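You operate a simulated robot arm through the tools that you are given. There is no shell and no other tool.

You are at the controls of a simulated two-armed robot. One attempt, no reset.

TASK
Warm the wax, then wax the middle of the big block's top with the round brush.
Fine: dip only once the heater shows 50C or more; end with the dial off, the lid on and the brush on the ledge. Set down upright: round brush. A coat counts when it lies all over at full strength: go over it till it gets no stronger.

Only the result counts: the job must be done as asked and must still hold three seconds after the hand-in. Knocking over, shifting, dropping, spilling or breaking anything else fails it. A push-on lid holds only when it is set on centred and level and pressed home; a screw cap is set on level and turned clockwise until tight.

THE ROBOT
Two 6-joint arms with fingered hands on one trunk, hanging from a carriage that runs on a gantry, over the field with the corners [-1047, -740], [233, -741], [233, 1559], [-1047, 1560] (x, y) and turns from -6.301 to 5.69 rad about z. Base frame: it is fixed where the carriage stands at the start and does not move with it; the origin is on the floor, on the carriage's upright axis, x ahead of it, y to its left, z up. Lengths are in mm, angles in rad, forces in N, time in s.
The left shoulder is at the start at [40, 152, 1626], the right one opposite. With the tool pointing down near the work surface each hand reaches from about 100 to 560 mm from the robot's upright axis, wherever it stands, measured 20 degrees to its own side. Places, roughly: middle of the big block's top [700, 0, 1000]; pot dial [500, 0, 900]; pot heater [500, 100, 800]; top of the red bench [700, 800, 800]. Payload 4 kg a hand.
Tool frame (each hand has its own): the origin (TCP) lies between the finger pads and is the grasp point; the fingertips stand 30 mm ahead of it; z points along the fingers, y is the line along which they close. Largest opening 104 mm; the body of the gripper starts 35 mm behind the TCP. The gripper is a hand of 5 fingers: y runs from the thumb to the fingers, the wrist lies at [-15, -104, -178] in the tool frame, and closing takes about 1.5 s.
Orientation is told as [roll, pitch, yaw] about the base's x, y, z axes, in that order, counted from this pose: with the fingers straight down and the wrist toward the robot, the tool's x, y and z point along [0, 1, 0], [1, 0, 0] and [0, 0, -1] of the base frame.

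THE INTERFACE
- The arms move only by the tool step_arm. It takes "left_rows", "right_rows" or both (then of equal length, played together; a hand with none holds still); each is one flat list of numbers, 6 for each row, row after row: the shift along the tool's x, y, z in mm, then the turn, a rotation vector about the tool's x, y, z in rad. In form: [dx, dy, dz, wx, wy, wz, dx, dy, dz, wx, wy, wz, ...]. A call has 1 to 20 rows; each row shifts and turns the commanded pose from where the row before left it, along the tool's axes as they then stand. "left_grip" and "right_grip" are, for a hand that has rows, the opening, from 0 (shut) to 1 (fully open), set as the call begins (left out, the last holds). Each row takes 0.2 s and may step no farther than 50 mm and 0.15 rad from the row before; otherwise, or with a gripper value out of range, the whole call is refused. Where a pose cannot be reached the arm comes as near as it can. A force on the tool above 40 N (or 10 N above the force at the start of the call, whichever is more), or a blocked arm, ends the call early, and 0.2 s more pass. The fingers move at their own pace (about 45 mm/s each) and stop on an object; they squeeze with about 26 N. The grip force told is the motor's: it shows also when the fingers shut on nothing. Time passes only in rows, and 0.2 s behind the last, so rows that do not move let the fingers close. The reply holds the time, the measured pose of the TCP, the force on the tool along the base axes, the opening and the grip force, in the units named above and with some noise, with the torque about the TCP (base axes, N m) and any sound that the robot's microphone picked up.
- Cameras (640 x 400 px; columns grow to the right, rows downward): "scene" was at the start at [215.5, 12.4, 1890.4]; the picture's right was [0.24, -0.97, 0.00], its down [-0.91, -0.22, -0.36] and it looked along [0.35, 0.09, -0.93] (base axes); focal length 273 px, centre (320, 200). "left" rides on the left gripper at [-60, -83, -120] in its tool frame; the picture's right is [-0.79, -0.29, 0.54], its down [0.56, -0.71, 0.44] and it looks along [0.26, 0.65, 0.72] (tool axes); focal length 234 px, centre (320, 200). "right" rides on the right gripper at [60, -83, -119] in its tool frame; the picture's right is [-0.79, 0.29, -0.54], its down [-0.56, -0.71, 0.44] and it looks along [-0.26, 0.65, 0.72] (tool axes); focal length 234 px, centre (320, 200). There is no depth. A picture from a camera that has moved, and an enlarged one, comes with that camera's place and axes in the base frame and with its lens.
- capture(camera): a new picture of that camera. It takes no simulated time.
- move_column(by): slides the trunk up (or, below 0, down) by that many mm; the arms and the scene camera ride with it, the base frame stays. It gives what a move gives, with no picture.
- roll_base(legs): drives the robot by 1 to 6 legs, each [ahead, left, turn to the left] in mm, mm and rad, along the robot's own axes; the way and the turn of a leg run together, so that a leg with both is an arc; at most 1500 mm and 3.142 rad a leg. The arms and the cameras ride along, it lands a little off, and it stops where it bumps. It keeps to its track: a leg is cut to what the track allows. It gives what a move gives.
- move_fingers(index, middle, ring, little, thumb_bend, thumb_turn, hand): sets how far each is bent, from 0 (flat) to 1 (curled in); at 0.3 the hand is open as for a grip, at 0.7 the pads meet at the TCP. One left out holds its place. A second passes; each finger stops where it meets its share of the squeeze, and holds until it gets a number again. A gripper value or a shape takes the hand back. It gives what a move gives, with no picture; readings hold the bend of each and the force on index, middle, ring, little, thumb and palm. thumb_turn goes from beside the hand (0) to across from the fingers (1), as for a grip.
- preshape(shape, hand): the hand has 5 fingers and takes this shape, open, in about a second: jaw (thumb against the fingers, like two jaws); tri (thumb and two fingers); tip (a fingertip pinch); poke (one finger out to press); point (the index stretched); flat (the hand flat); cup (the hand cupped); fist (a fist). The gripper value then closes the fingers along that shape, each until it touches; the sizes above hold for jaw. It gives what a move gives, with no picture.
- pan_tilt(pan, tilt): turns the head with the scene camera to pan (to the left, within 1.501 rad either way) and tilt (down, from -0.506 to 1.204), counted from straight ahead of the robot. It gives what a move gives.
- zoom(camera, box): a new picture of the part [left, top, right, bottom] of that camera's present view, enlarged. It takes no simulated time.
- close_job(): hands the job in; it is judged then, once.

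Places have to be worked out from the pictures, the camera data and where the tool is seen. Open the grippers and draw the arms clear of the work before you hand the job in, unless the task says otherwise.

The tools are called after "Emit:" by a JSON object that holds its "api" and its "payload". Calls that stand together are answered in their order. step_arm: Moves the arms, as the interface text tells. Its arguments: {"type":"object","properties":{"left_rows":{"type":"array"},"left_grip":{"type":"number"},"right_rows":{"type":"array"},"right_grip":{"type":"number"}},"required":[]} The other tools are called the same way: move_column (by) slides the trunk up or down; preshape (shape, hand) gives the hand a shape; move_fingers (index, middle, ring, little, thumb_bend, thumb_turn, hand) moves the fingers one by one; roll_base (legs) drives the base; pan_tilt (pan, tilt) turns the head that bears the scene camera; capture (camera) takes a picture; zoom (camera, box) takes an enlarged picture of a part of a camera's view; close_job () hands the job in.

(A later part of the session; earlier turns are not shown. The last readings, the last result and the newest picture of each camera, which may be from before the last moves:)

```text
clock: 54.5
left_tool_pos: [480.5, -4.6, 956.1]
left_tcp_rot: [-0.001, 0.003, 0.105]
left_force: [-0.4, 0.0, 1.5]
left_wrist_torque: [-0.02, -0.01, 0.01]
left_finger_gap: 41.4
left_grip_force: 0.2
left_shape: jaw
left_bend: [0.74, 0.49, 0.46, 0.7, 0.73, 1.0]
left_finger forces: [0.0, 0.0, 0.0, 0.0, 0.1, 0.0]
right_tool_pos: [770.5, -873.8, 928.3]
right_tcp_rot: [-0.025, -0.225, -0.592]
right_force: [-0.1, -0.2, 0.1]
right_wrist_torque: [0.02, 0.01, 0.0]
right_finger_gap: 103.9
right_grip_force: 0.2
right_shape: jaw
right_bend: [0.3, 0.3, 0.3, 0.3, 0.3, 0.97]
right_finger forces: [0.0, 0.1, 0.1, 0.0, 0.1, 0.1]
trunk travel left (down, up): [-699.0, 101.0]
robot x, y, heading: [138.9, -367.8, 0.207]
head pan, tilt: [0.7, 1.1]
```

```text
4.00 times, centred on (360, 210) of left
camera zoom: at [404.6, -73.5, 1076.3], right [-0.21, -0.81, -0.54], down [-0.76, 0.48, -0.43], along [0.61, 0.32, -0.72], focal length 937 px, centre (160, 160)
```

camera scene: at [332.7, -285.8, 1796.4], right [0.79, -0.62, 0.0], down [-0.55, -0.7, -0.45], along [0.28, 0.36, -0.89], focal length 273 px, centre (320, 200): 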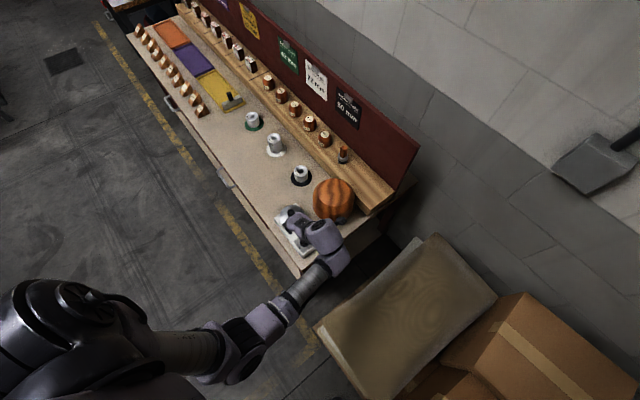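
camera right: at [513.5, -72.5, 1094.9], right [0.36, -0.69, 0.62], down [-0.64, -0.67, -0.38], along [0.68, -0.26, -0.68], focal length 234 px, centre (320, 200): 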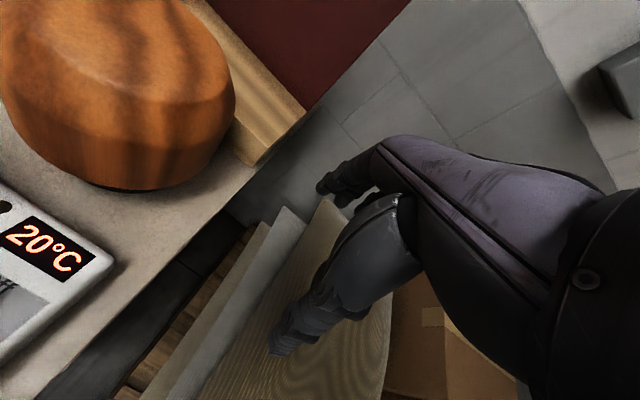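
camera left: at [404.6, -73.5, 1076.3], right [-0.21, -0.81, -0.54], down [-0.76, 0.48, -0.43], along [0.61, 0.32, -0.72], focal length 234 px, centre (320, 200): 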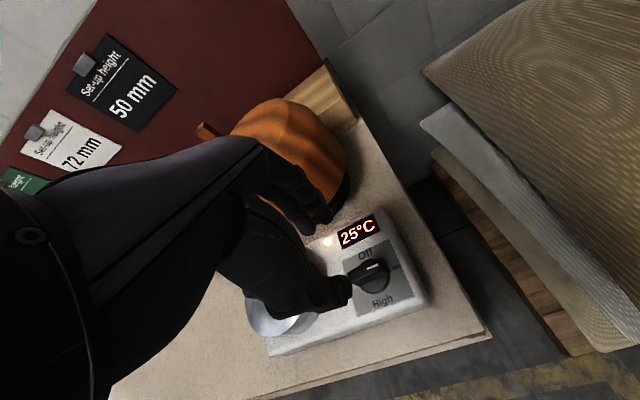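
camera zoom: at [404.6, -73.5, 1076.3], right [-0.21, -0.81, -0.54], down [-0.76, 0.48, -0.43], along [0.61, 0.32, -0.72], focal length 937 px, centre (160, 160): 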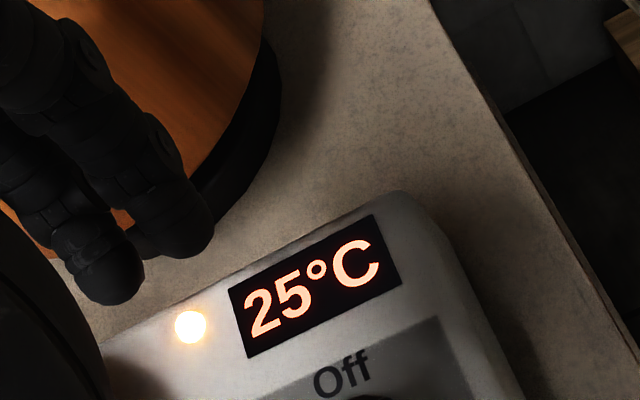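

Temperature is 25C and rising on Low. Next the lid: its knob head is about 25 mm wide, centred near [499.5,94.5,905]. I'll move over it at a safe height.

Emit:
{"api": "step_arm", "payload": {"left_rows": [0, 0, -12, 0, 0, 0, 32.2, 9.8, 0, 0, 0, 0, 32.2, 9.8, 0, 0, 0, 0, 32.2, 9.8, 0, 0, 0, 0], "left_grip": 0.5}}

Emit:
{"api": "capture", "payload": {"camera": "left"}}

Emit:
{"api": "capture", "payload": {"camera": "scene"}}

```text
clock: 55.5
left_tool_pos: [500.0, 93.4, 966.9]
left_tcp_rot: [0.002, -0.001, 0.104]
left_force: [-0.4, 0.0, -0.5]
left_wrist_torque: [0.06, 0.0, -0.02]
left_finger_gap: 51.5
left_grip_force: 0.1
left_shape: jaw
left_bend: [0.74, 0.45, 0.42, 0.64, 0.7, 1.0]
left_finger forces: [0.0, 0.1, 0.1, 0.0, 0.1, 0.0]
right_tool_pos: [771.4, -873.7, 928.0]
right_tcp_rot: [-0.025, -0.228, -0.593]
right_force: [0.6, -0.2, -0.3]
right_wrist_torque: [0.0, 0.01, -0.01]
right_finger_gap: 103.9
right_grip_force: 0.1
right_shape: jaw
right_bend: [0.3, 0.3, 0.3, 0.3, 0.3, 0.97]
right_finger forces: [0.0, 0.1, 0.1, 0.1, 0.0, 0.0]
trunk travel left (down, up): [-699.0, 101.0]
robot x, y, heading: [136.8, -369.6, 0.209]
head pan, tilt: [0.7, 1.1]
```

```text
taken
camera left: at [423.6, 26.1, 1088.3], right [-0.21, -0.81, -0.54], down [-0.76, 0.48, -0.43], along [0.62, 0.32, -0.72], focal length 234 px, centre (320, 200)
```

left: 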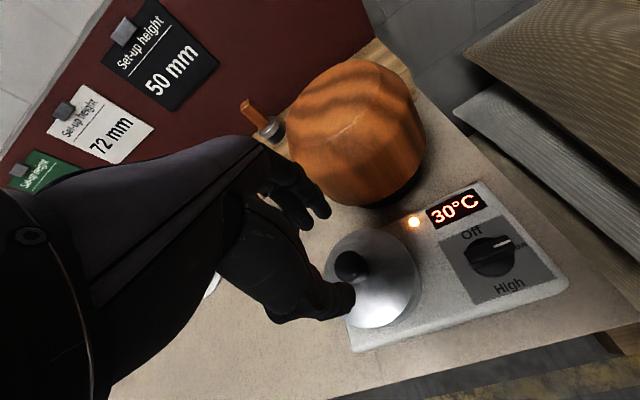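

```text
taken
camera scene: at [332.8, -285.7, 1796.5], right [0.79, -0.62, 0.0], down [-0.55, -0.7, -0.45], along [0.28, 0.36, -0.89], focal length 273 px, centre (320, 200)
```

scene: 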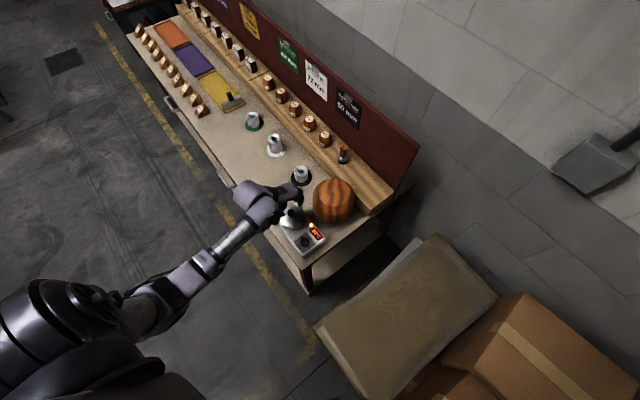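

The display shows 30C. The knob is at [500,96], so I'll descend onto it to TCP z≈911.

Emit:
{"api": "step_arm", "payload": {"left_rows": [0.8, 0, 14, 0, 0, 0, 0.8, 0, 14, 0, 0, 0, 0.8, 0, 14, 0, 0, 0, 0, 0, 14, 0, 0, 0]}}

Emit:
{"api": "zoom", "payload": {"camera": "left", "box": [240, 160, 480, 310]}}

```text
clock: 56.5
left_tool_pos: [499.7, 96.6, 910.2]
left_tcp_rot: [-0.001, 0.001, 0.104]
left_force: [-0.4, 0.0, -1.7]
left_wrist_torque: [0.0, 0.0, -0.01]
left_finger_gap: 51.3
left_grip_force: 0.0
left_shape: jaw
left_bend: [0.74, 0.45, 0.42, 0.64, 0.7, 1.0]
left_finger forces: [0.0, 0.0, 0.0, 0.0, 0.1, 0.0]
right_tool_pos: [771.5, -874.0, 928.9]
right_tcp_rot: [-0.026, -0.224, -0.592]
right_force: [0.3, -0.4, 0.4]
right_wrist_torque: [0.0, 0.01, -0.02]
right_finger_gap: 103.7
right_grip_force: 0.1
right_shape: jaw
right_bend: [0.3, 0.3, 0.3, 0.3, 0.3, 0.97]
right_finger forces: [0.0, 0.1, 0.1, 0.0, 0.0, 0.0]
trunk travel left (down, up): [-699.0, 101.0]
robot x, y, heading: [134.7, -369.1, 0.209]
head pan, tilt: [0.7, 1.1]
```

```text
2.67 times, centred on (360, 235) of left
camera zoom: at [423.4, 27.5, 1031.2], right [-0.21, -0.81, -0.54], down [-0.76, 0.48, -0.43], along [0.62, 0.32, -0.72], focal length 624 px, centre (213, 107)
```

zoom: 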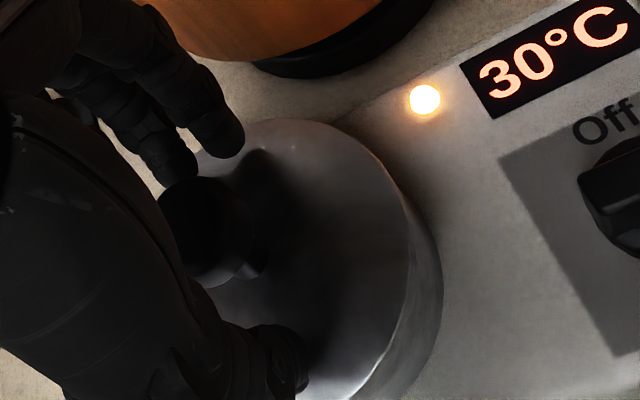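

The knob sits right at the grasp point. I'll close on it.

Emit:
{"api": "step_arm", "payload": {"left_rows": [0, 0, 0, 0, 0, 0, 0, 0, 0, 0, 0, 0, 0, 0, 0, 0, 0, 0, 0, 0, 0, 0, 0, 0, 0, 0, 0, 0, 0, 0, 0, 0, 0, 0, 0, 0], "left_grip": 0.0}}

Emit:
{"api": "capture", "payload": {"camera": "left"}}

```text
clock: 57.9
left_tool_pos: [498.3, 95.9, 910.7]
left_tcp_rot: [0.003, 0.003, 0.104]
left_force: [-0.7, 0.3, 1.4]
left_wrist_torque: [0.02, -0.09, -0.02]
left_finger_gap: 14.4
left_grip_force: 25.9
left_shape: jaw
left_bend: [0.73, 0.72, 0.7, 0.7, 0.78, 1.0]
left_finger forces: [11.8, 6.4, 0.0, 0.1, 18.2, 0.0]
right_tool_pos: [769.8, -873.3, 928.6]
right_tcp_rot: [-0.027, -0.225, -0.594]
right_force: [0.9, -0.2, 0.1]
right_wrist_torque: [0.0, -0.01, 0.01]
right_finger_gap: 103.8
right_grip_force: 0.0
right_shape: jaw
right_bend: [0.3, 0.3, 0.3, 0.3, 0.3, 0.97]
right_finger forces: [0.1, 0.0, 0.0, 0.1, 0.0, 0.1]
trunk travel left (down, up): [-699.0, 101.0]
robot x, y, heading: [133.9, -368.7, 0.212]
head pan, tilt: [0.7, 1.1]
```

```text
taken
camera left: at [423.1, 27.7, 1031.3], right [-0.21, -0.81, -0.54], down [-0.76, 0.48, -0.43], along [0.61, 0.32, -0.72], focal length 234 px, centre (320, 200)
```

left: 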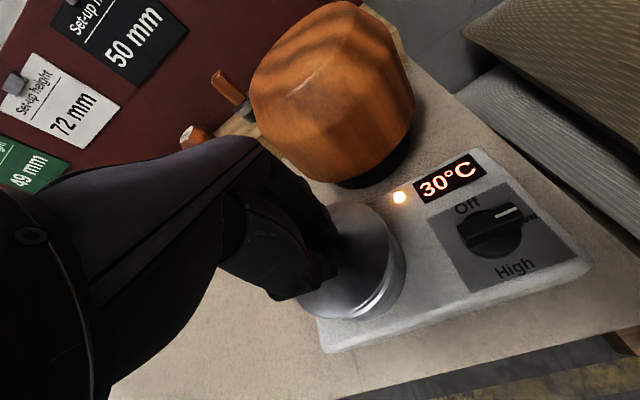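

The knob is gripped; seated reference is TCP [498.5,96,910.5]. I'll lift the lid straight up slowly.

Emit:
{"api": "step_arm", "payload": {"left_rows": [0, 0, -5, 0, 0, 0, 0, 0, -8, 0, 0, 0, 0, 0, -12, 0, 0, 0, 0, 0, -15, 0, 0, 0, 0, 0, -15, 0, 0, 0]}}

Emit:
{"api": "capture", "payload": {"camera": "left"}}

Emit:
{"api": "zoom", "payload": {"camera": "scene", "box": [240, 160, 360, 260]}}

```text
clock: 59.1
left_tool_pos: [498.8, 95.1, 966.6]
left_tcp_rot: [0.001, 0.003, 0.104]
left_force: [-0.2, -0.3, -0.5]
left_wrist_torque: [-0.04, 0.0, 0.02]
left_finger_gap: 14.5
left_grip_force: 26.3
left_shape: jaw
left_bend: [0.73, 0.65, 0.7, 0.7, 0.78, 1.0]
left_finger forces: [12.4, 6.0, 0.0, 0.1, 17.8, 0.0]
right_tool_pos: [769.9, -873.1, 928.4]
right_tcp_rot: [-0.027, -0.225, -0.593]
right_force: [-0.2, -0.1, -0.6]
right_wrist_torque: [0.0, 0.0, 0.02]
right_finger_gap: 104.0
right_grip_force: 0.0
right_shape: jaw
right_bend: [0.3, 0.3, 0.3, 0.3, 0.3, 0.97]
right_finger forces: [0.1, 0.1, 0.0, 0.0, 0.0, 0.0]
trunk travel left (down, up): [-699.0, 101.0]
robot x, y, heading: [137.1, -366.7, 0.207]
head pan, tilt: [0.7, 1.1]
```

```text
taken
camera left: at [423.0, 26.7, 1087.0], right [-0.21, -0.81, -0.54], down [-0.76, 0.48, -0.43], along [0.61, 0.32, -0.72], focal length 234 px, centre (320, 200)
```

left: 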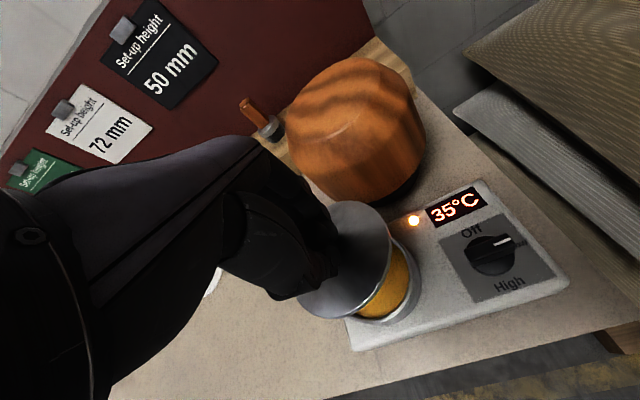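

```text
4.00 times, centred on (300, 210) of scene
camera zoom: at [332.7, -285.8, 1796.4], right [0.79, -0.62, 0.0], down [-0.55, -0.7, -0.45], along [0.28, 0.36, -0.89], focal length 1092 px, centre (400, 160)
```

zoom: 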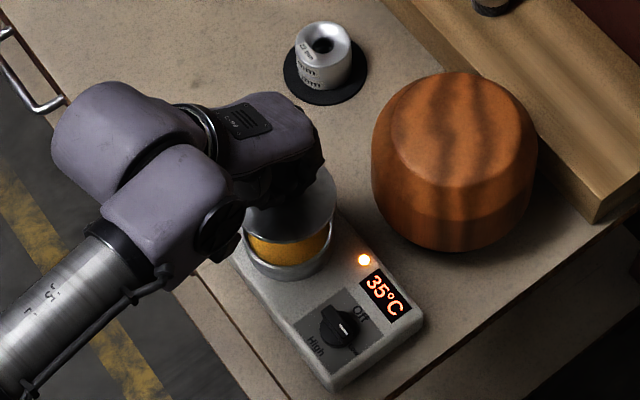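

The lid is off, the wax is visible, and the display shows 35C. I'll carry the lid left by driving the base about 170 mm, to the free patch of bench near [499,265].

Emit:
{"api": "roll_base", "payload": {"legs": [[35, 168, 0]]}}

Emit:
{"api": "capture", "payload": {"camera": "left"}}

Emit:
{"api": "capture", "payload": {"camera": "scene"}}

```text
clock: 60.6
left_tool_pos: [500.1, 266.0, 965.8]
left_tcp_rot: [0.002, 0.002, 0.105]
left_force: [0.0, -0.7, -0.8]
left_wrist_torque: [0.0, 0.01, -0.01]
left_finger_gap: 14.4
left_grip_force: 26.1
left_shape: jaw
left_bend: [0.73, 0.65, 0.7, 0.7, 0.78, 1.0]
left_finger forces: [12.4, 6.0, 0.0, 0.0, 17.9, 0.0]
right_tool_pos: [771.8, -704.2, 928.3]
right_tcp_rot: [-0.027, -0.224, -0.594]
right_force: [-0.2, 0.5, -0.4]
right_wrist_torque: [0.04, 0.0, -0.02]
right_finger_gap: 103.9
right_grip_force: 0.1
right_shape: jaw
right_bend: [0.3, 0.3, 0.3, 0.3, 0.3, 0.97]
right_finger forces: [0.0, 0.0, 0.0, 0.1, 0.0, 0.0]
trunk travel left (down, up): [-699.0, 101.0]
robot x, y, heading: [135.7, -198.6, 0.202]
head pan, tilt: [0.7, 1.1]
```

```text
taken
camera left: at [423.1, 196.9, 1086.8], right [-0.21, -0.81, -0.54], down [-0.76, 0.48, -0.43], along [0.61, 0.32, -0.72], focal length 234 px, centre (320, 200)
```

left: 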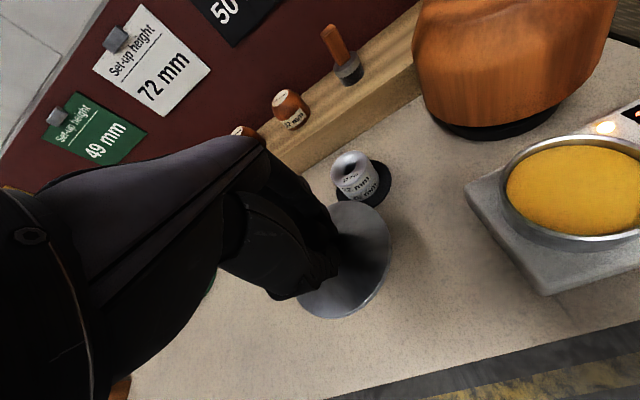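

```text
taken
camera scene: at [332.9, -115.9, 1796.4], right [0.79, -0.62, 0.0], down [-0.55, -0.7, -0.45], along [0.28, 0.36, -0.89], focal length 273 px, centre (320, 200)
```

scene: 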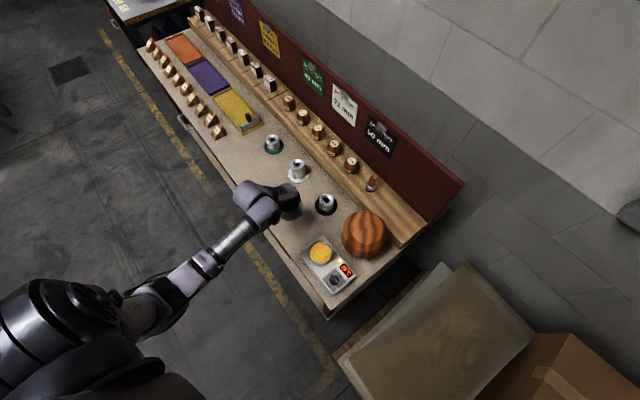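

There's free bench beneath and the coaster is more than 50 mm away. I'll lower the trunk, then the arm gently until contact.

Emit:
{"api": "move_column", "payload": {"by": -60}}

Emit:
{"api": "step_arm", "payload": {"left_rows": [0, 0, 10, 0, 0, 0, 0, 0, 10, 0, 0, 0, 0, 0, 8, 0, 0, 0]}}

Emit:
{"api": "capture", "payload": {"camera": "left"}}

```text
clock: 61.6
left_tool_pos: [499.6, 265.2, 906.5]
left_tcp_rot: [0.001, 0.003, 0.105]
left_force: [-0.7, -0.4, -0.5]
left_wrist_torque: [0.0, 0.0, -0.01]
left_finger_gap: 14.0
left_grip_force: 25.9
left_shape: jaw
left_bend: [0.73, 0.65, 0.7, 0.7, 0.78, 1.0]
left_finger forces: [12.4, 6.0, 0.0, 0.0, 18.0, 0.0]
right_tool_pos: [770.4, -704.7, 867.8]
right_tcp_rot: [-0.026, -0.226, -0.594]
right_force: [-0.7, -0.2, 0.2]
right_wrist_torque: [-0.03, -0.01, -0.02]
right_finger_gap: 103.9
right_grip_force: 0.1
right_shape: jaw
right_bend: [0.3, 0.3, 0.3, 0.3, 0.3, 0.97]
right_finger forces: [0.0, 0.0, 0.0, 0.1, 0.0, 0.0]
trunk travel left (down, up): [-639.0, 161.0]
robot x, y, heading: [137.1, -196.1, 0.205]
head pan, tilt: [0.7, 1.1]
```

```text
clock: 62.4
left_tool_pos: [499.2, 263.8, 878.0]
left_tcp_rot: [0.001, 0.002, 0.104]
left_force: [0.2, 0.1, -0.7]
left_wrist_torque: [-0.02, 0.01, -0.01]
left_finger_gap: 14.1
left_grip_force: 26.3
left_shape: jaw
left_bend: [0.73, 0.65, 0.7, 0.7, 0.78, 1.0]
left_finger forces: [12.4, 6.0, 0.0, 0.0, 18.0, 0.0]
right_tool_pos: [770.1, -704.8, 868.1]
right_tcp_rot: [-0.027, -0.226, -0.592]
right_force: [-0.3, 0.3, 1.0]
right_wrist_torque: [0.02, -0.03, -0.01]
right_finger_gap: 104.0
right_grip_force: 0.0
right_shape: jaw
right_bend: [0.3, 0.3, 0.3, 0.3, 0.3, 0.97]
right_finger forces: [0.0, 0.0, 0.1, 0.0, 0.0, 0.0]
trunk travel left (down, up): [-639.0, 161.0]
robot x, y, heading: [134.5, -196.8, 0.206]
head pan, tilt: [0.7, 1.1]
```

```text
taken
camera left: at [423.0, 196.0, 998.5], right [-0.21, -0.81, -0.54], down [-0.76, 0.48, -0.43], along [0.61, 0.32, -0.72], focal length 234 px, centre (320, 200)
```

left: 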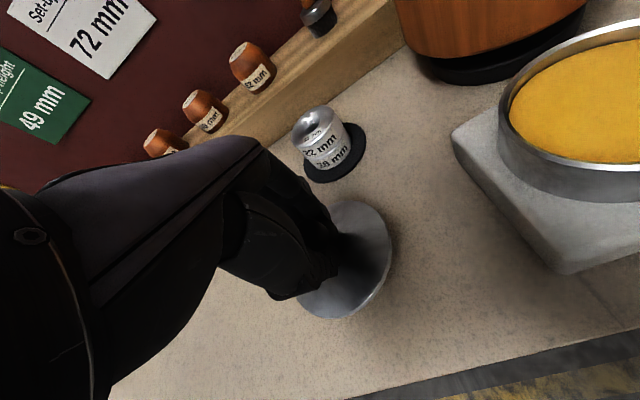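

There's no contact yet, so I'll keep lowering in small steps.

Emit:
{"api": "step_arm", "payload": {"left_rows": [0, 0, 4, 0, 0, 0, 0, 0, 4, 0, 0, 0, 0, 0, 4, 0, 0, 0]}}

Emit:
{"api": "zoom", "payload": {"camera": "left", "box": [260, 160, 460, 330]}}

```text
clock: 63.2
left_tool_pos: [500.7, 264.5, 866.2]
left_tcp_rot: [0.002, 0.002, 0.104]
left_force: [-0.2, 0.1, -1.2]
left_wrist_torque: [-0.03, -0.01, -0.01]
left_finger_gap: 14.2
left_grip_force: 26.3
left_shape: jaw
left_bend: [0.73, 0.65, 0.7, 0.7, 0.78, 1.0]
left_finger forces: [12.5, 6.1, 0.0, 0.1, 17.9, 0.0]
right_tool_pos: [771.5, -705.4, 869.4]
right_tcp_rot: [-0.026, -0.225, -0.594]
right_force: [0.4, 0.9, 0.2]
right_wrist_torque: [0.0, -0.01, 0.04]
right_finger_gap: 103.9
right_grip_force: 0.0
right_shape: jaw
right_bend: [0.3, 0.3, 0.3, 0.3, 0.3, 0.97]
right_finger forces: [0.0, 0.0, 0.0, 0.0, 0.1, 0.0]
trunk travel left (down, up): [-639.0, 161.0]
robot x, y, heading: [134.7, -199.2, 0.205]
head pan, tilt: [0.7, 1.1]
```

```text
2.35 times, centred on (360, 245) of left
camera zoom: at [422.9, 196.3, 986.5], right [-0.21, -0.81, -0.54], down [-0.76, 0.48, -0.43], along [0.61, 0.32, -0.72], focal length 551 px, centre (226, 94)
```

zoom: 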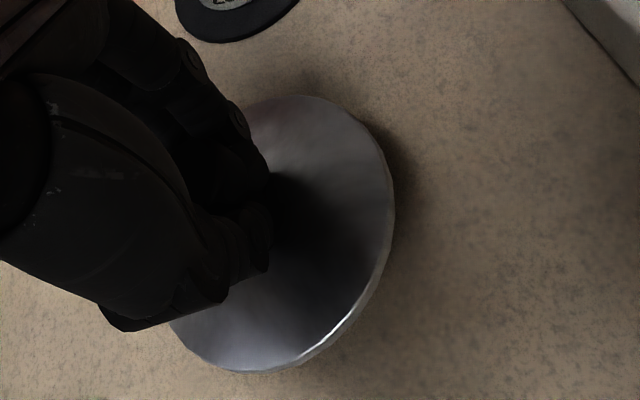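

The lid's shadow is closing in. I'll take more 3 mm steps until it touches.

Emit:
{"api": "step_arm", "payload": {"left_rows": [0, 0, 3, 0, 0, 0, 0, 0, 3, 0, 0, 0, 0, 0, 3, 0, 0, 0]}}

Emit:
{"api": "zoom", "payload": {"camera": "left", "box": [260, 160, 460, 330]}}

```text
clock: 64.0
left_tool_pos: [499.9, 266.8, 857.3]
left_tcp_rot: [0.001, 0.003, 0.105]
left_force: [-0.4, -1.2, -0.2]
left_wrist_torque: [0.0, 0.0, 0.0]
left_finger_gap: 14.6
left_grip_force: 26.3
left_shape: jaw
left_bend: [0.73, 0.65, 0.7, 0.7, 0.78, 1.0]
left_finger forces: [12.4, 6.2, 0.1, 0.0, 18.2, 0.0]
right_tool_pos: [770.4, -703.7, 868.5]
right_tcp_rot: [-0.025, -0.227, -0.594]
right_force: [0.6, 0.7, 0.0]
right_wrist_torque: [-0.01, -0.02, -0.05]
right_finger_gap: 103.7
right_grip_force: 0.0
right_shape: jaw
right_bend: [0.3, 0.3, 0.3, 0.3, 0.3, 0.97]
right_finger forces: [0.0, 0.1, 0.0, 0.1, 0.1, 0.0]
trunk travel left (down, up): [-639.0, 161.0]
robot x, y, heading: [136.7, -193.8, 0.207]
head pan, tilt: [0.7, 1.1]
```

```text
2.35 times, centred on (360, 245) of left
camera zoom: at [422.9, 196.5, 977.4], right [-0.21, -0.81, -0.54], down [-0.76, 0.48, -0.43], along [0.61, 0.32, -0.72], focal length 551 px, centre (226, 94)
```

zoom: 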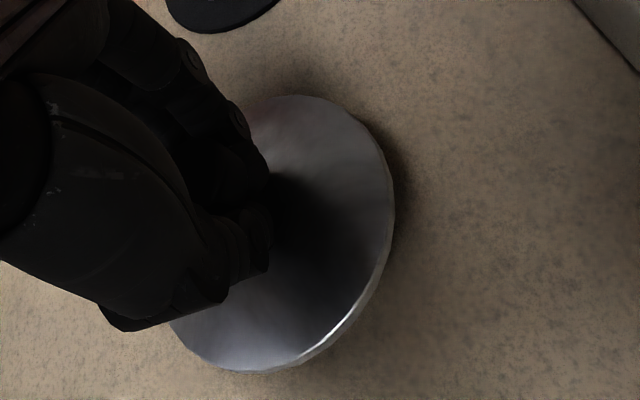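

Still no load. I'll continue down in fine steps.

Emit:
{"api": "step_arm", "payload": {"left_rows": [0, 0, 3, 0, 0, 0, 0, 0, 3, 0, 0, 0, 0, 0, 3, 0, 0, 0]}}

Emit:
{"api": "step_arm", "payload": {"left_rows": [0, 0, 2, 0, 0, 0, 0, 0, 2, 0, 0, 0]}}

```text
clock: 64.8
left_tool_pos: [500.2, 265.2, 848.3]
left_tcp_rot: [0.001, 0.001, 0.104]
left_force: [0.0, -0.2, -0.3]
left_wrist_torque: [-0.01, -0.01, -0.01]
left_finger_gap: 14.5
left_grip_force: 25.5
left_shape: jaw
left_bend: [0.73, 0.65, 0.7, 0.7, 0.78, 1.0]
left_finger forces: [12.4, 6.1, 0.0, 0.1, 18.1, 0.1]
right_tool_pos: [770.5, -705.6, 868.3]
right_tcp_rot: [-0.026, -0.226, -0.594]
right_force: [-0.1, -0.5, -0.3]
right_wrist_torque: [-0.03, 0.01, -0.03]
right_finger_gap: 103.9
right_grip_force: 0.0
right_shape: jaw
right_bend: [0.3, 0.3, 0.3, 0.3, 0.3, 0.97]
right_finger forces: [0.1, 0.0, 0.1, 0.0, 0.0, 0.0]
trunk travel left (down, up): [-639.0, 161.0]
robot x, y, heading: [138.6, -199.5, 0.211]
head pan, tilt: [0.7, 1.1]
```

```text
clock: 65.4
left_tool_pos: [500.0, 265.5, 844.8]
left_tcp_rot: [0.002, 0.002, 0.103]
left_force: [-0.7, -1.7, 2.5]
left_wrist_torque: [0.02, -0.08, 0.03]
left_finger_gap: 14.5
left_grip_force: 25.7
left_shape: jaw
left_bend: [0.73, 0.72, 0.7, 0.7, 0.78, 1.0]
left_finger forces: [12.1, 7.4, 0.0, 0.0, 19.7, 0.1]
right_tool_pos: [771.1, -704.6, 868.3]
right_tcp_rot: [-0.027, -0.225, -0.592]
right_force: [-0.2, 0.8, -0.1]
right_wrist_torque: [0.04, 0.0, -0.02]
right_finger_gap: 103.8
right_grip_force: 0.0
right_shape: jaw
right_bend: [0.3, 0.3, 0.3, 0.3, 0.3, 0.97]
right_finger forces: [0.0, 0.0, 0.0, 0.0, 0.0, 0.0]
trunk travel left (down, up): [-639.0, 161.0]
robot x, y, heading: [136.1, -198.6, 0.207]
head pan, tilt: [0.7, 1.1]
```

The lid rests on the bench at TCP z≈845. I'll open, wait, and rise.

Emit:
{"api": "step_arm", "payload": {"left_rows": [0, 0, 0, 0, 0, 0, 0, 0, 0, 0, 0, 0, 0, 0, 0, 0, 0, 0, 0, 0, 0, 0, 0, 0, 0, 0, 0, 0, 0, 0, 0, 0, -15, 0, 0, 0, 0, 0, -25, 0, 0, 0, 0, 0, -35, 0, 0, 0, 0, 0, -40, 0, 0, 0], "left_grip": 0.5}}

Emit:
{"api": "capture", "payload": {"camera": "left"}}

Emit:
{"api": "zoom", "payload": {"camera": "scene", "box": [240, 160, 400, 310]}}

```text
clock: 67.4
left_tool_pos: [499.6, 264.5, 958.9]
left_tcp_rot: [0.001, 0.005, 0.103]
left_force: [0.4, 0.8, -0.7]
left_wrist_torque: [0.01, 0.01, -0.02]
left_finger_gap: 51.6
left_grip_force: 0.0
left_shape: jaw
left_bend: [0.74, 0.45, 0.42, 0.64, 0.7, 1.0]
left_finger forces: [0.0, 0.1, 0.0, 0.0, 0.1, 0.0]
right_tool_pos: [770.8, -704.0, 868.2]
right_tcp_rot: [-0.027, -0.223, -0.594]
right_force: [-0.1, -0.2, 0.2]
right_wrist_torque: [0.01, -0.03, 0.0]
right_finger_gap: 104.1
right_grip_force: 0.0
right_shape: jaw
right_bend: [0.3, 0.3, 0.3, 0.3, 0.3, 0.97]
right_finger forces: [0.0, 0.0, 0.0, 0.1, 0.0, 0.0]
trunk travel left (down, up): [-639.0, 161.0]
robot x, y, heading: [135.4, -198.9, 0.209]
head pan, tilt: [0.7, 1.1]
```

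```text
taken
camera left: at [422.8, 196.5, 1079.4], right [-0.21, -0.81, -0.54], down [-0.76, 0.48, -0.43], along [0.61, 0.32, -0.72], focal length 234 px, centre (320, 200)
```

left: 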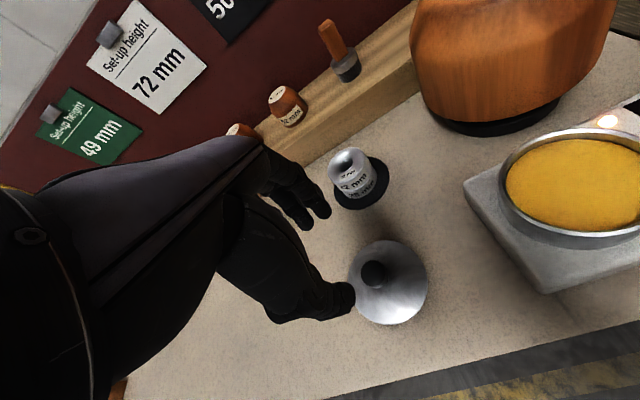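

```text
2.67 times, centred on (320, 235) of scene
camera zoom: at [332.9, -115.9, 1736.4], right [0.79, -0.62, 0.0], down [-0.55, -0.7, -0.45], along [0.28, 0.36, -0.89], focal length 728 px, centre (320, 107)
```

zoom: 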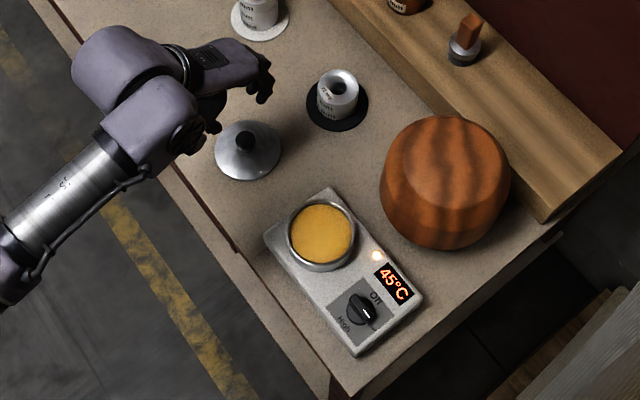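

The lid stands safely on the bench and the heater shows 45C. I'll raise the trunk and drive to a place where the left hand can reach the brush on the ledge.

Emit:
{"api": "move_column", "payload": {"by": 100}}

Emit:
{"api": "roll_base", "payload": {"legs": [[125, 279, 0], [0, 0, -0.707]]}}

Emit:
{"api": "capture", "payload": {"camera": "left"}}

Emit:
{"api": "capture", "payload": {"camera": "scene"}}

```text
clock: 68.7
left_tool_pos: [498.7, 264.5, 1059.4]
left_tcp_rot: [0.001, 0.001, 0.104]
left_force: [-1.0, 0.2, 0.1]
left_wrist_torque: [0.03, 0.0, 0.02]
left_finger_gap: 51.9
left_grip_force: 0.0
left_shape: jaw
left_bend: [0.74, 0.45, 0.42, 0.64, 0.7, 1.0]
left_finger forces: [0.0, 0.0, 0.0, 0.1, 0.0, 0.1]
right_tool_pos: [770.8, -703.9, 968.2]
right_tcp_rot: [-0.025, -0.227, -0.593]
right_force: [0.4, -0.1, -0.8]
right_wrist_torque: [0.02, 0.0, -0.03]
right_finger_gap: 104.1
right_grip_force: 0.0
right_shape: jaw
right_bend: [0.3, 0.3, 0.3, 0.3, 0.3, 0.97]
right_finger forces: [0.0, 0.0, 0.1, 0.0, 0.1, 0.0]
trunk travel left (down, up): [-739.0, 61.0]
robot x, y, heading: [134.4, -199.4, 0.206]
head pan, tilt: [0.7, 1.1]
```

```text
clock: 72.7
left_tool_pos: [778.6, 210.2, 1058.3]
left_tcp_rot: [0.001, 0.002, -0.609]
left_force: [-0.7, 0.1, 0.1]
left_wrist_torque: [0.01, 0.02, 0.01]
left_finger_gap: 51.7
left_grip_force: 0.0
left_shape: jaw
left_bend: [0.74, 0.45, 0.42, 0.64, 0.7, 1.0]
left_finger forces: [0.0, 0.1, 0.0, 0.0, 0.0, 0.0]
right_tool_pos: [347.0, -699.9, 968.6]
right_tcp_rot: [-0.026, -0.226, -1.306]
right_force: [-0.3, 0.0, 1.0]
right_wrist_torque: [-0.02, 0.0, 0.0]
right_finger_gap: 103.9
right_grip_force: 0.0
right_shape: jaw
right_bend: [0.3, 0.3, 0.3, 0.3, 0.3, 0.97]
right_finger forces: [0.0, 0.0, 0.0, 0.1, 0.0, 0.0]
trunk travel left (down, up): [-739.0, 61.0]
robot x, y, heading: [202.1, 99.1, -0.508]
head pan, tilt: [0.7, 1.1]
```

```text
taken
camera left: at [675.4, 208.5, 1179.0], right [-0.69, -0.48, -0.54], down [-0.26, 0.86, -0.43], along [0.68, -0.16, -0.72], focal length 234 px, centre (320, 200)
```

left: 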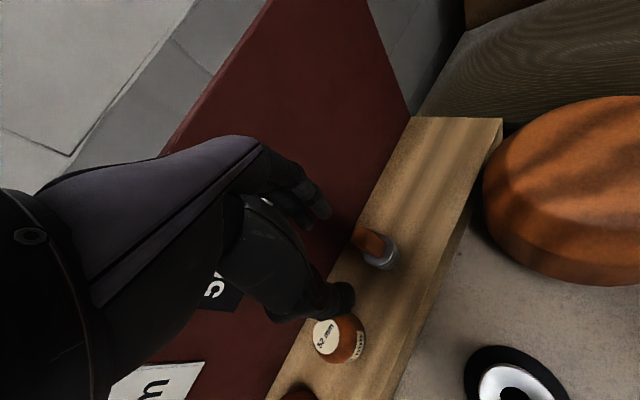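

```text
taken
camera scene: at [403.7, 32.2, 1836.4], right [0.19, -0.98, 0.0], down [-0.87, -0.17, -0.45], along [0.45, 0.09, -0.89], focal length 273 px, centre (320, 200)
```

scene: 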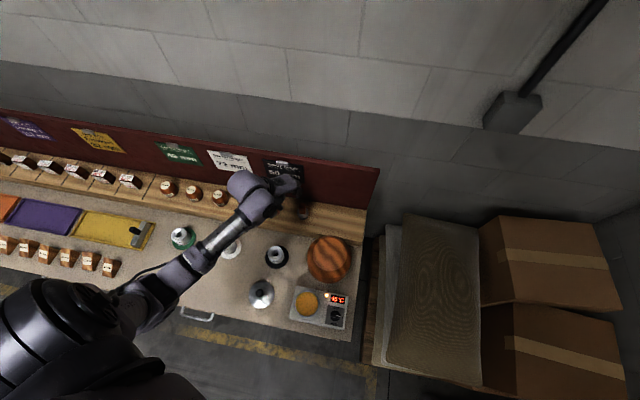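

The brush is close at hand. I'll zoom in to get its handle orientation and its spacing to the backboard.

Emit:
{"api": "zoom", "payload": {"camera": "left", "box": [310, 200, 430, 290]}}

Emit:
{"api": "zoom", "payload": {"camera": "scene", "box": [240, 160, 370, 330]}}

```text
4.44 times, centred on (370, 245) of left
camera zoom: at [675.4, 208.5, 1179.0], right [-0.69, -0.48, -0.54], down [-0.26, 0.86, -0.43], along [0.68, -0.16, -0.72], focal length 1041 px, centre (98, 0)
```

zoom: 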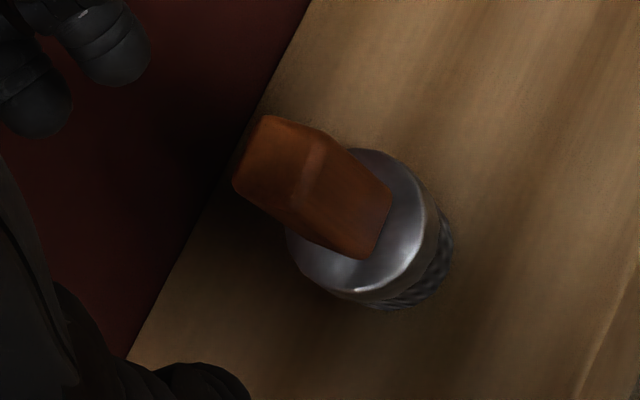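

```text
2.35 times, centred on (305, 245) of scene
camera zoom: at [403.7, 32.2, 1836.4], right [0.19, -0.98, 0.0], down [-0.87, -0.17, -0.45], along [0.45, 0.09, -0.89], focal length 643 px, centre (355, 94)
```

zoom: 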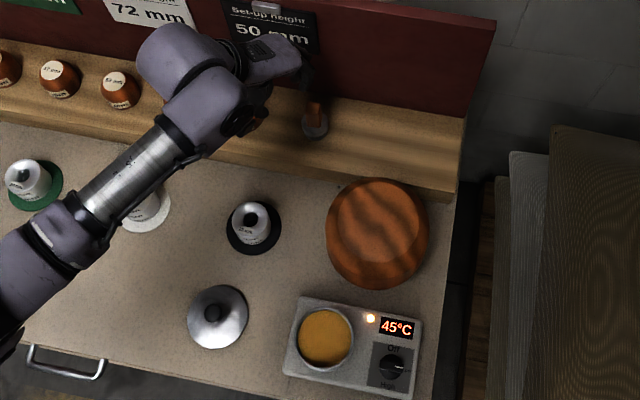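

The handle is square to the axes, about 20 mm across. I'll move above it and rotate the hand to yaw 0.

Emit:
{"api": "step_arm", "payload": {"left_rows": [-3, 21.6, 0, 0, 0, 0, -3, 21.6, 0, 0, 0, 0, 0, 0, 0, 0, 0, -0.122, 0, 0, 0, 0, 0, -0.122, 0, 0, 0, 0, 0, -0.122, 0, 0, 0, 0, 0, -0.122, 0, 0, 0, 0, 0, -0.121]}}

Emit:
{"api": "capture", "payload": {"camera": "left"}}

Emit:
{"api": "zoom", "payload": {"camera": "scene", "box": [240, 160, 370, 330]}}

```text
clock: 74.3
left_tool_pos: [810.4, 181.2, 1058.8]
left_tcp_rot: [0.004, 0.0, 0.0]
left_force: [0.9, 0.0, -0.4]
left_wrist_torque: [0.01, 0.0, 0.04]
left_finger_gap: 51.7
left_grip_force: 0.1
left_shape: jaw
left_bend: [0.74, 0.45, 0.42, 0.64, 0.7, 1.0]
left_finger forces: [0.0, 0.0, 0.0, 0.1, 0.0, 0.1]
right_tool_pos: [347.2, -701.6, 968.4]
right_tcp_rot: [-0.026, -0.226, -1.307]
right_force: [-0.3, -0.5, 0.1]
right_wrist_torque: [-0.01, -0.01, 0.01]
right_finger_gap: 103.8
right_grip_force: 0.0
right_shape: jaw
right_bend: [0.3, 0.3, 0.3, 0.3, 0.3, 0.97]
right_finger forces: [0.0, 0.0, 0.0, 0.0, 0.0, 0.0]
trunk travel left (down, up): [-739.0, 61.0]
robot x, y, heading: [201.8, 101.1, -0.505]
head pan, tilt: [0.7, 1.1]
```

```text
taken
camera left: at [727.0, 120.2, 1179.0], right [-0.29, -0.79, -0.54], down [-0.71, 0.56, -0.43], along [0.65, 0.26, -0.72], focal length 234 px, centre (320, 200)
```

left: 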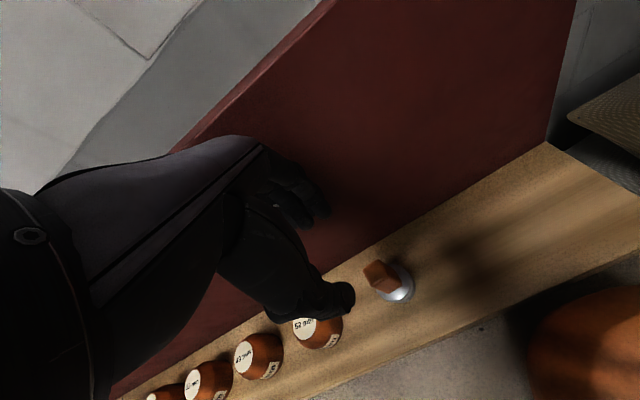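

```text
2.35 times, centred on (305, 245) of scene
camera zoom: at [403.7, 32.2, 1836.4], right [0.19, -0.98, 0.0], down [-0.87, -0.17, -0.45], along [0.45, 0.09, -0.89], focal length 643 px, centre (355, 94)
```

zoom: 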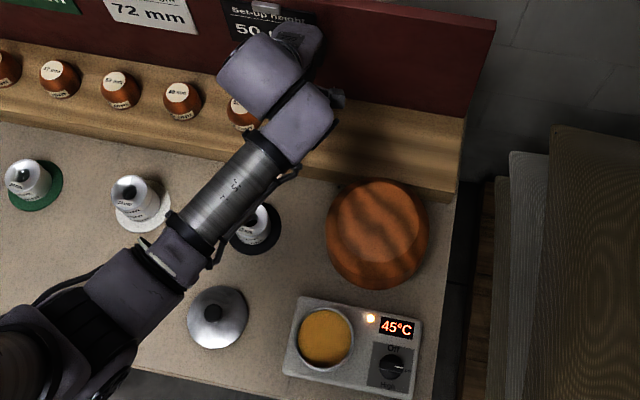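

I'll zoom on the brush from this pose to refine its location before descending.

Emit:
{"api": "zoom", "payload": {"camera": "left", "box": [330, 235, 450, 325]}}

```text
4.44 times, centred on (390, 280) of left
camera zoom: at [727.0, 120.2, 1179.0], right [-0.29, -0.79, -0.54], down [-0.71, 0.56, -0.43], along [0.65, 0.26, -0.72], focal length 1041 px, centre (9, -156)
```

zoom: 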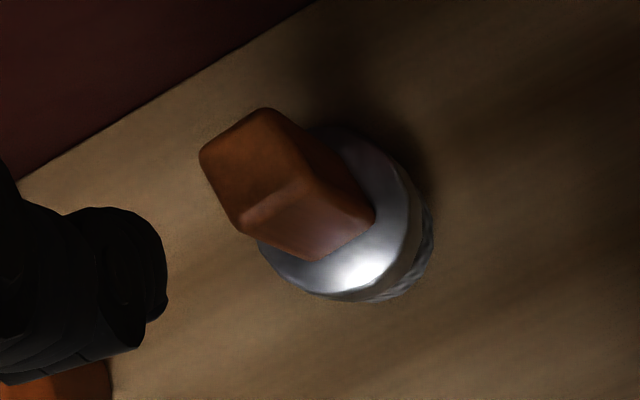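

Refined brush axis is about [815,180]. I'll lower the trunk 40 mm and descend partway over it.

Emit:
{"api": "move_column", "payload": {"by": -40}}

Emit:
{"api": "step_arm", "payload": {"left_rows": [-0.5, 2, 15, 0, 0, 0, -0.5, 2, 15, 0, 0, 0, 0, 1, 10, 0, 0, 0]}}

Emit:
{"api": "capture", "payload": {"camera": "left"}}

Emit:
{"api": "zoom", "payload": {"camera": "left", "box": [260, 180, 440, 330]}}

```text
clock: 75.1
left_tool_pos: [810.6, 181.0, 1019.0]
left_tcp_rot: [0.001, 0.001, -0.002]
left_force: [0.0, -0.1, 0.1]
left_wrist_torque: [0.02, -0.02, -0.02]
left_finger_gap: 51.8
left_grip_force: 0.0
left_shape: jaw
left_bend: [0.74, 0.45, 0.42, 0.64, 0.7, 1.0]
left_finger forces: [0.0, 0.0, 0.0, 0.0, 0.1, 0.0]
right_tool_pos: [348.1, -700.5, 929.2]
right_tcp_rot: [-0.027, -0.226, -1.308]
right_force: [0.5, 0.1, -0.4]
right_wrist_torque: [-0.02, -0.02, 0.0]
right_finger_gap: 103.7
right_grip_force: 0.1
right_shape: jaw
right_bend: [0.3, 0.3, 0.3, 0.3, 0.3, 0.97]
right_finger forces: [0.0, 0.0, 0.0, 0.0, 0.0, 0.0]
trunk travel left (down, up): [-699.0, 101.0]
robot x, y, heading: [201.2, 100.4, -0.509]
head pan, tilt: [0.7, 1.1]
```

```text
clock: 75.9
left_tool_pos: [815.1, 180.1, 978.8]
left_tcp_rot: [0.001, 0.003, -0.002]
left_force: [-1.3, 2.0, 0.1]
left_wrist_torque: [0.01, -0.02, -0.04]
left_finger_gap: 51.9
left_grip_force: 0.1
left_shape: jaw
left_bend: [0.74, 0.45, 0.42, 0.64, 0.7, 1.0]
left_finger forces: [0.0, 0.0, 0.0, 0.0, 0.1, 0.0]
right_tool_pos: [347.7, -699.3, 928.5]
right_tcp_rot: [-0.025, -0.226, -1.306]
right_force: [-0.2, 0.2, 0.5]
right_wrist_torque: [-0.01, 0.0, 0.0]
right_finger_gap: 103.8
right_grip_force: 0.1
right_shape: jaw
right_bend: [0.3, 0.3, 0.3, 0.3, 0.3, 0.97]
right_finger forces: [0.0, 0.0, 0.0, 0.0, 0.0, 0.0]
trunk travel left (down, up): [-699.0, 101.0]
robot x, y, heading: [201.9, 96.7, -0.506]
head pan, tilt: [0.7, 1.1]
```

```text
taken
camera left: at [731.6, 119.1, 1099.0], right [-0.29, -0.79, -0.54], down [-0.71, 0.56, -0.43], along [0.65, 0.26, -0.72], focal length 234 px, centre (320, 200)
```

left: 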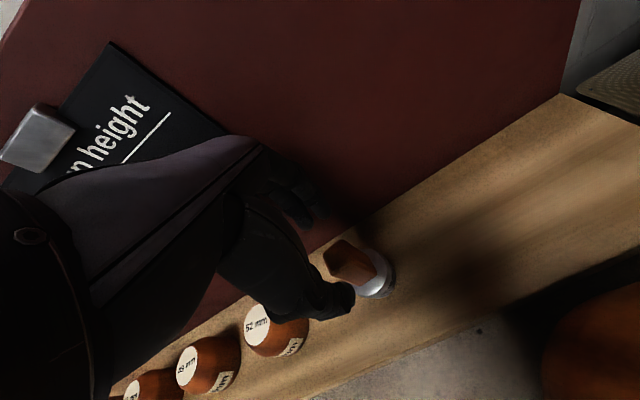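

```text
2.67 times, centred on (350, 255) of left
camera zoom: at [731.6, 119.1, 1099.0], right [-0.29, -0.79, -0.54], down [-0.71, 0.56, -0.43], along [0.65, 0.26, -0.72], focal length 624 px, centre (240, 53)
```

zoom: 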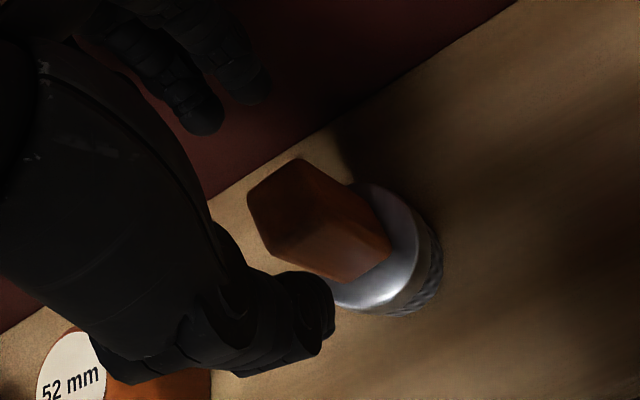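

The handle sits at [814,180], right under the grasp point. I'll descend between thumb and fingers to TCP z≈928.

Emit:
{"api": "step_arm", "payload": {"left_rows": [0, -0.5, 10, 0, 0, 0, 0, -0.5, 10, 0, 0, 0, 0, 0, 10, 0, 0, 0, 0, 0, 10, 0, 0, 0, 0, 0, 10, 0, 0, 0]}}

Emit:
{"api": "zoom", "payload": {"camera": "left", "box": [240, 160, 420, 310]}}

Emit:
{"api": "zoom", "payload": {"camera": "scene", "box": [240, 160, 370, 330]}}

```text
clock: 77.1
left_tool_pos: [814.3, 180.3, 929.3]
left_tcp_rot: [0.001, 0.001, -0.001]
left_force: [0.5, 1.0, -0.4]
left_wrist_torque: [0.0, 0.0, -0.04]
left_finger_gap: 51.6
left_grip_force: 0.2
left_shape: jaw
left_bend: [0.74, 0.45, 0.42, 0.64, 0.7, 1.0]
left_finger forces: [0.0, 0.0, 0.0, 0.0, 0.1, 0.0]
right_tool_pos: [347.8, -699.6, 927.7]
right_tcp_rot: [-0.026, -0.226, -1.307]
right_force: [-0.6, 0.1, 0.8]
right_wrist_torque: [-0.02, -0.01, -0.01]
right_finger_gap: 104.0
right_grip_force: 0.1
right_shape: jaw
right_bend: [0.3, 0.3, 0.3, 0.3, 0.3, 0.97]
right_finger forces: [0.0, 0.0, 0.0, 0.1, 0.0, 0.0]
trunk travel left (down, up): [-699.0, 101.0]
robot x, y, heading: [200.6, 97.9, -0.505]
head pan, tilt: [0.7, 1.1]
```

```text
2.67 times, centred on (330, 235) of left
camera zoom: at [730.5, 119.4, 1049.0], right [-0.29, -0.79, -0.54], down [-0.71, 0.56, -0.43], along [0.65, 0.26, -0.72], focal length 624 px, centre (293, 107)
```

zoom: 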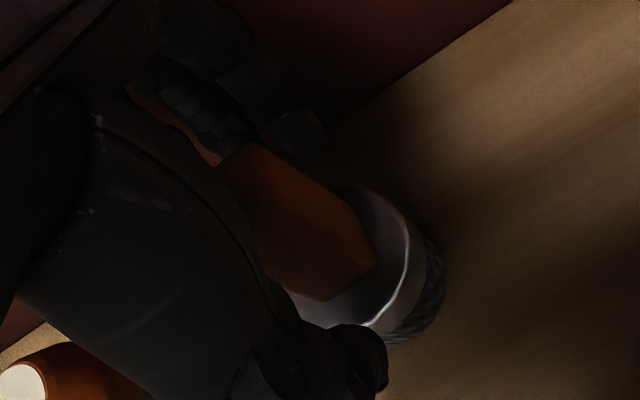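

```text
2.35 times, centred on (305, 245) of scene
camera zoom: at [403.7, 32.2, 1796.4], right [0.19, -0.98, 0.0], down [-0.87, -0.17, -0.45], along [0.45, 0.09, -0.89], focal length 643 px, centre (355, 94)
```

zoom: 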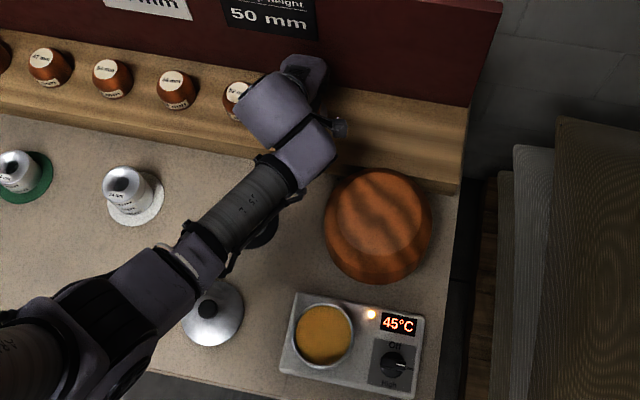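

The handle is centred in the grip. I'll close gently on it.

Emit:
{"api": "step_arm", "payload": {"left_rows": [0, 0, 1.5, 0, 0, 0, 0, 0, 0, 0, 0, 0, 0, 0, 0, 0, 0, 0, 0, 0, 0, 0, 0, 0, 0, 0, 0, 0, 0, 0, 0, 0, 0, 0, 0, 0], "left_grip": 0.0}}

Emit:
{"api": "zoom", "payload": {"camera": "left", "box": [240, 160, 420, 310]}}

```text
clock: 78.5
left_tool_pos: [813.7, 179.0, 926.9]
left_tcp_rot: [0.001, 0.002, -0.002]
left_force: [0.4, 0.0, 0.6]
left_wrist_torque: [0.04, -0.02, 0.0]
left_finger_gap: 18.1
left_grip_force: 25.6
left_shape: jaw
left_bend: [0.73, 0.6, 0.66, 0.71, 0.75, 1.0]
left_finger forces: [13.4, 8.7, 0.1, 0.0, 22.3, 0.0]
right_tool_pos: [347.9, -699.9, 928.0]
right_tcp_rot: [-0.027, -0.225, -1.307]
right_force: [0.1, 0.3, 0.2]
right_wrist_torque: [-0.03, 0.03, -0.02]
right_finger_gap: 103.9
right_grip_force: 0.0
right_shape: jaw
right_bend: [0.3, 0.3, 0.3, 0.3, 0.3, 0.97]
right_finger forces: [0.0, 0.0, 0.1, 0.0, 0.0, 0.0]
trunk travel left (down, up): [-699.0, 101.0]
robot x, y, heading: [201.4, 98.7, -0.506]
head pan, tilt: [0.7, 1.1]
```

```text
2.67 times, centred on (330, 235) of left
camera zoom: at [730.5, 119.3, 1047.5], right [-0.29, -0.79, -0.54], down [-0.71, 0.56, -0.43], along [0.65, 0.26, -0.72], focal length 624 px, centre (293, 107)
```

zoom: 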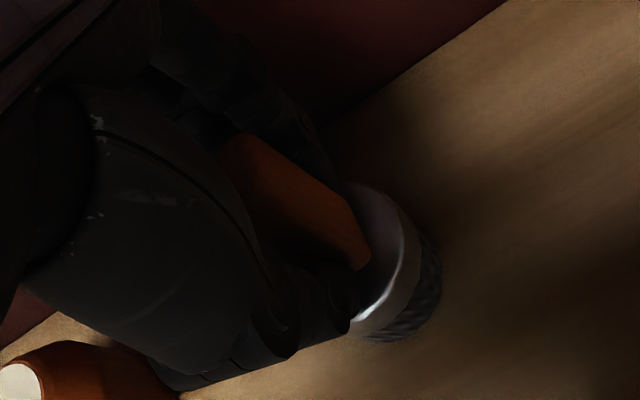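

The brush is gripped (standing reference: TCP [813.8,179.5,927], yaw 0). I'll lift it straight up.

Emit:
{"api": "step_arm", "payload": {"left_rows": [0, 0, -5, 0, 0, 0, 0, 0, -10, 0, 0, 0, 0, 0, -20, 0, 0, 0, 0, 0, -30, 0, 0, 0, 0, 0, -30, 0, 0, 0, 0, 0, -30, 0, 0, 0]}}

Emit:
{"api": "capture", "payload": {"camera": "left"}}

Emit:
{"api": "zoom", "payload": {"camera": "scene", "box": [240, 160, 370, 330]}}

```text
clock: 79.9
left_tool_pos: [813.0, 179.9, 1051.9]
left_tcp_rot: [0.001, 0.002, 0.0]
left_force: [0.1, 0.0, -1.0]
left_wrist_torque: [0.01, 0.0, 0.0]
left_finger_gap: 18.0
left_grip_force: 26.4
left_shape: jaw
left_bend: [0.73, 0.6, 0.66, 0.71, 0.75, 1.0]
left_finger forces: [13.6, 8.6, 0.1, 0.0, 22.1, 0.1]
right_tool_pos: [347.2, -700.7, 927.5]
right_tcp_rot: [-0.026, -0.226, -1.307]
right_force: [-1.1, -0.2, -0.9]
right_wrist_torque: [0.0, 0.01, -0.01]
right_finger_gap: 103.9
right_grip_force: 0.0
right_shape: jaw
right_bend: [0.3, 0.3, 0.3, 0.3, 0.3, 0.97]
right_finger forces: [0.0, 0.0, 0.1, 0.0, 0.0, 0.0]
trunk travel left (down, up): [-699.0, 101.0]
robot x, y, heading: [204.6, 101.8, -0.505]
head pan, tilt: [0.7, 1.1]
```

```text
taken
camera left: at [730.8, 119.4, 1172.3], right [-0.29, -0.79, -0.54], down [-0.71, 0.56, -0.43], along [0.65, 0.26, -0.72], focal length 234 px, centre (320, 200)
```

left: 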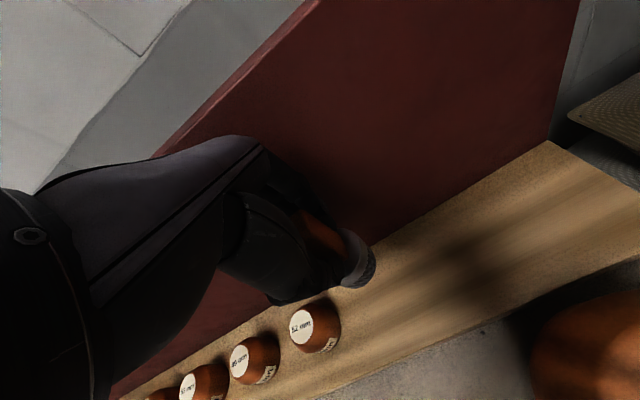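

```text
2.35 times, centred on (305, 245) of scene
camera zoom: at [403.8, 32.2, 1796.4], right [0.19, -0.98, 0.0], down [-0.87, -0.17, -0.45], along [0.45, 0.09, -0.89], focal length 643 px, centre (355, 94)
```

zoom: 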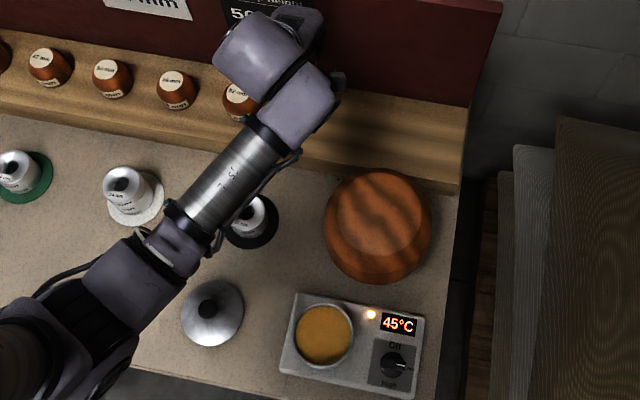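

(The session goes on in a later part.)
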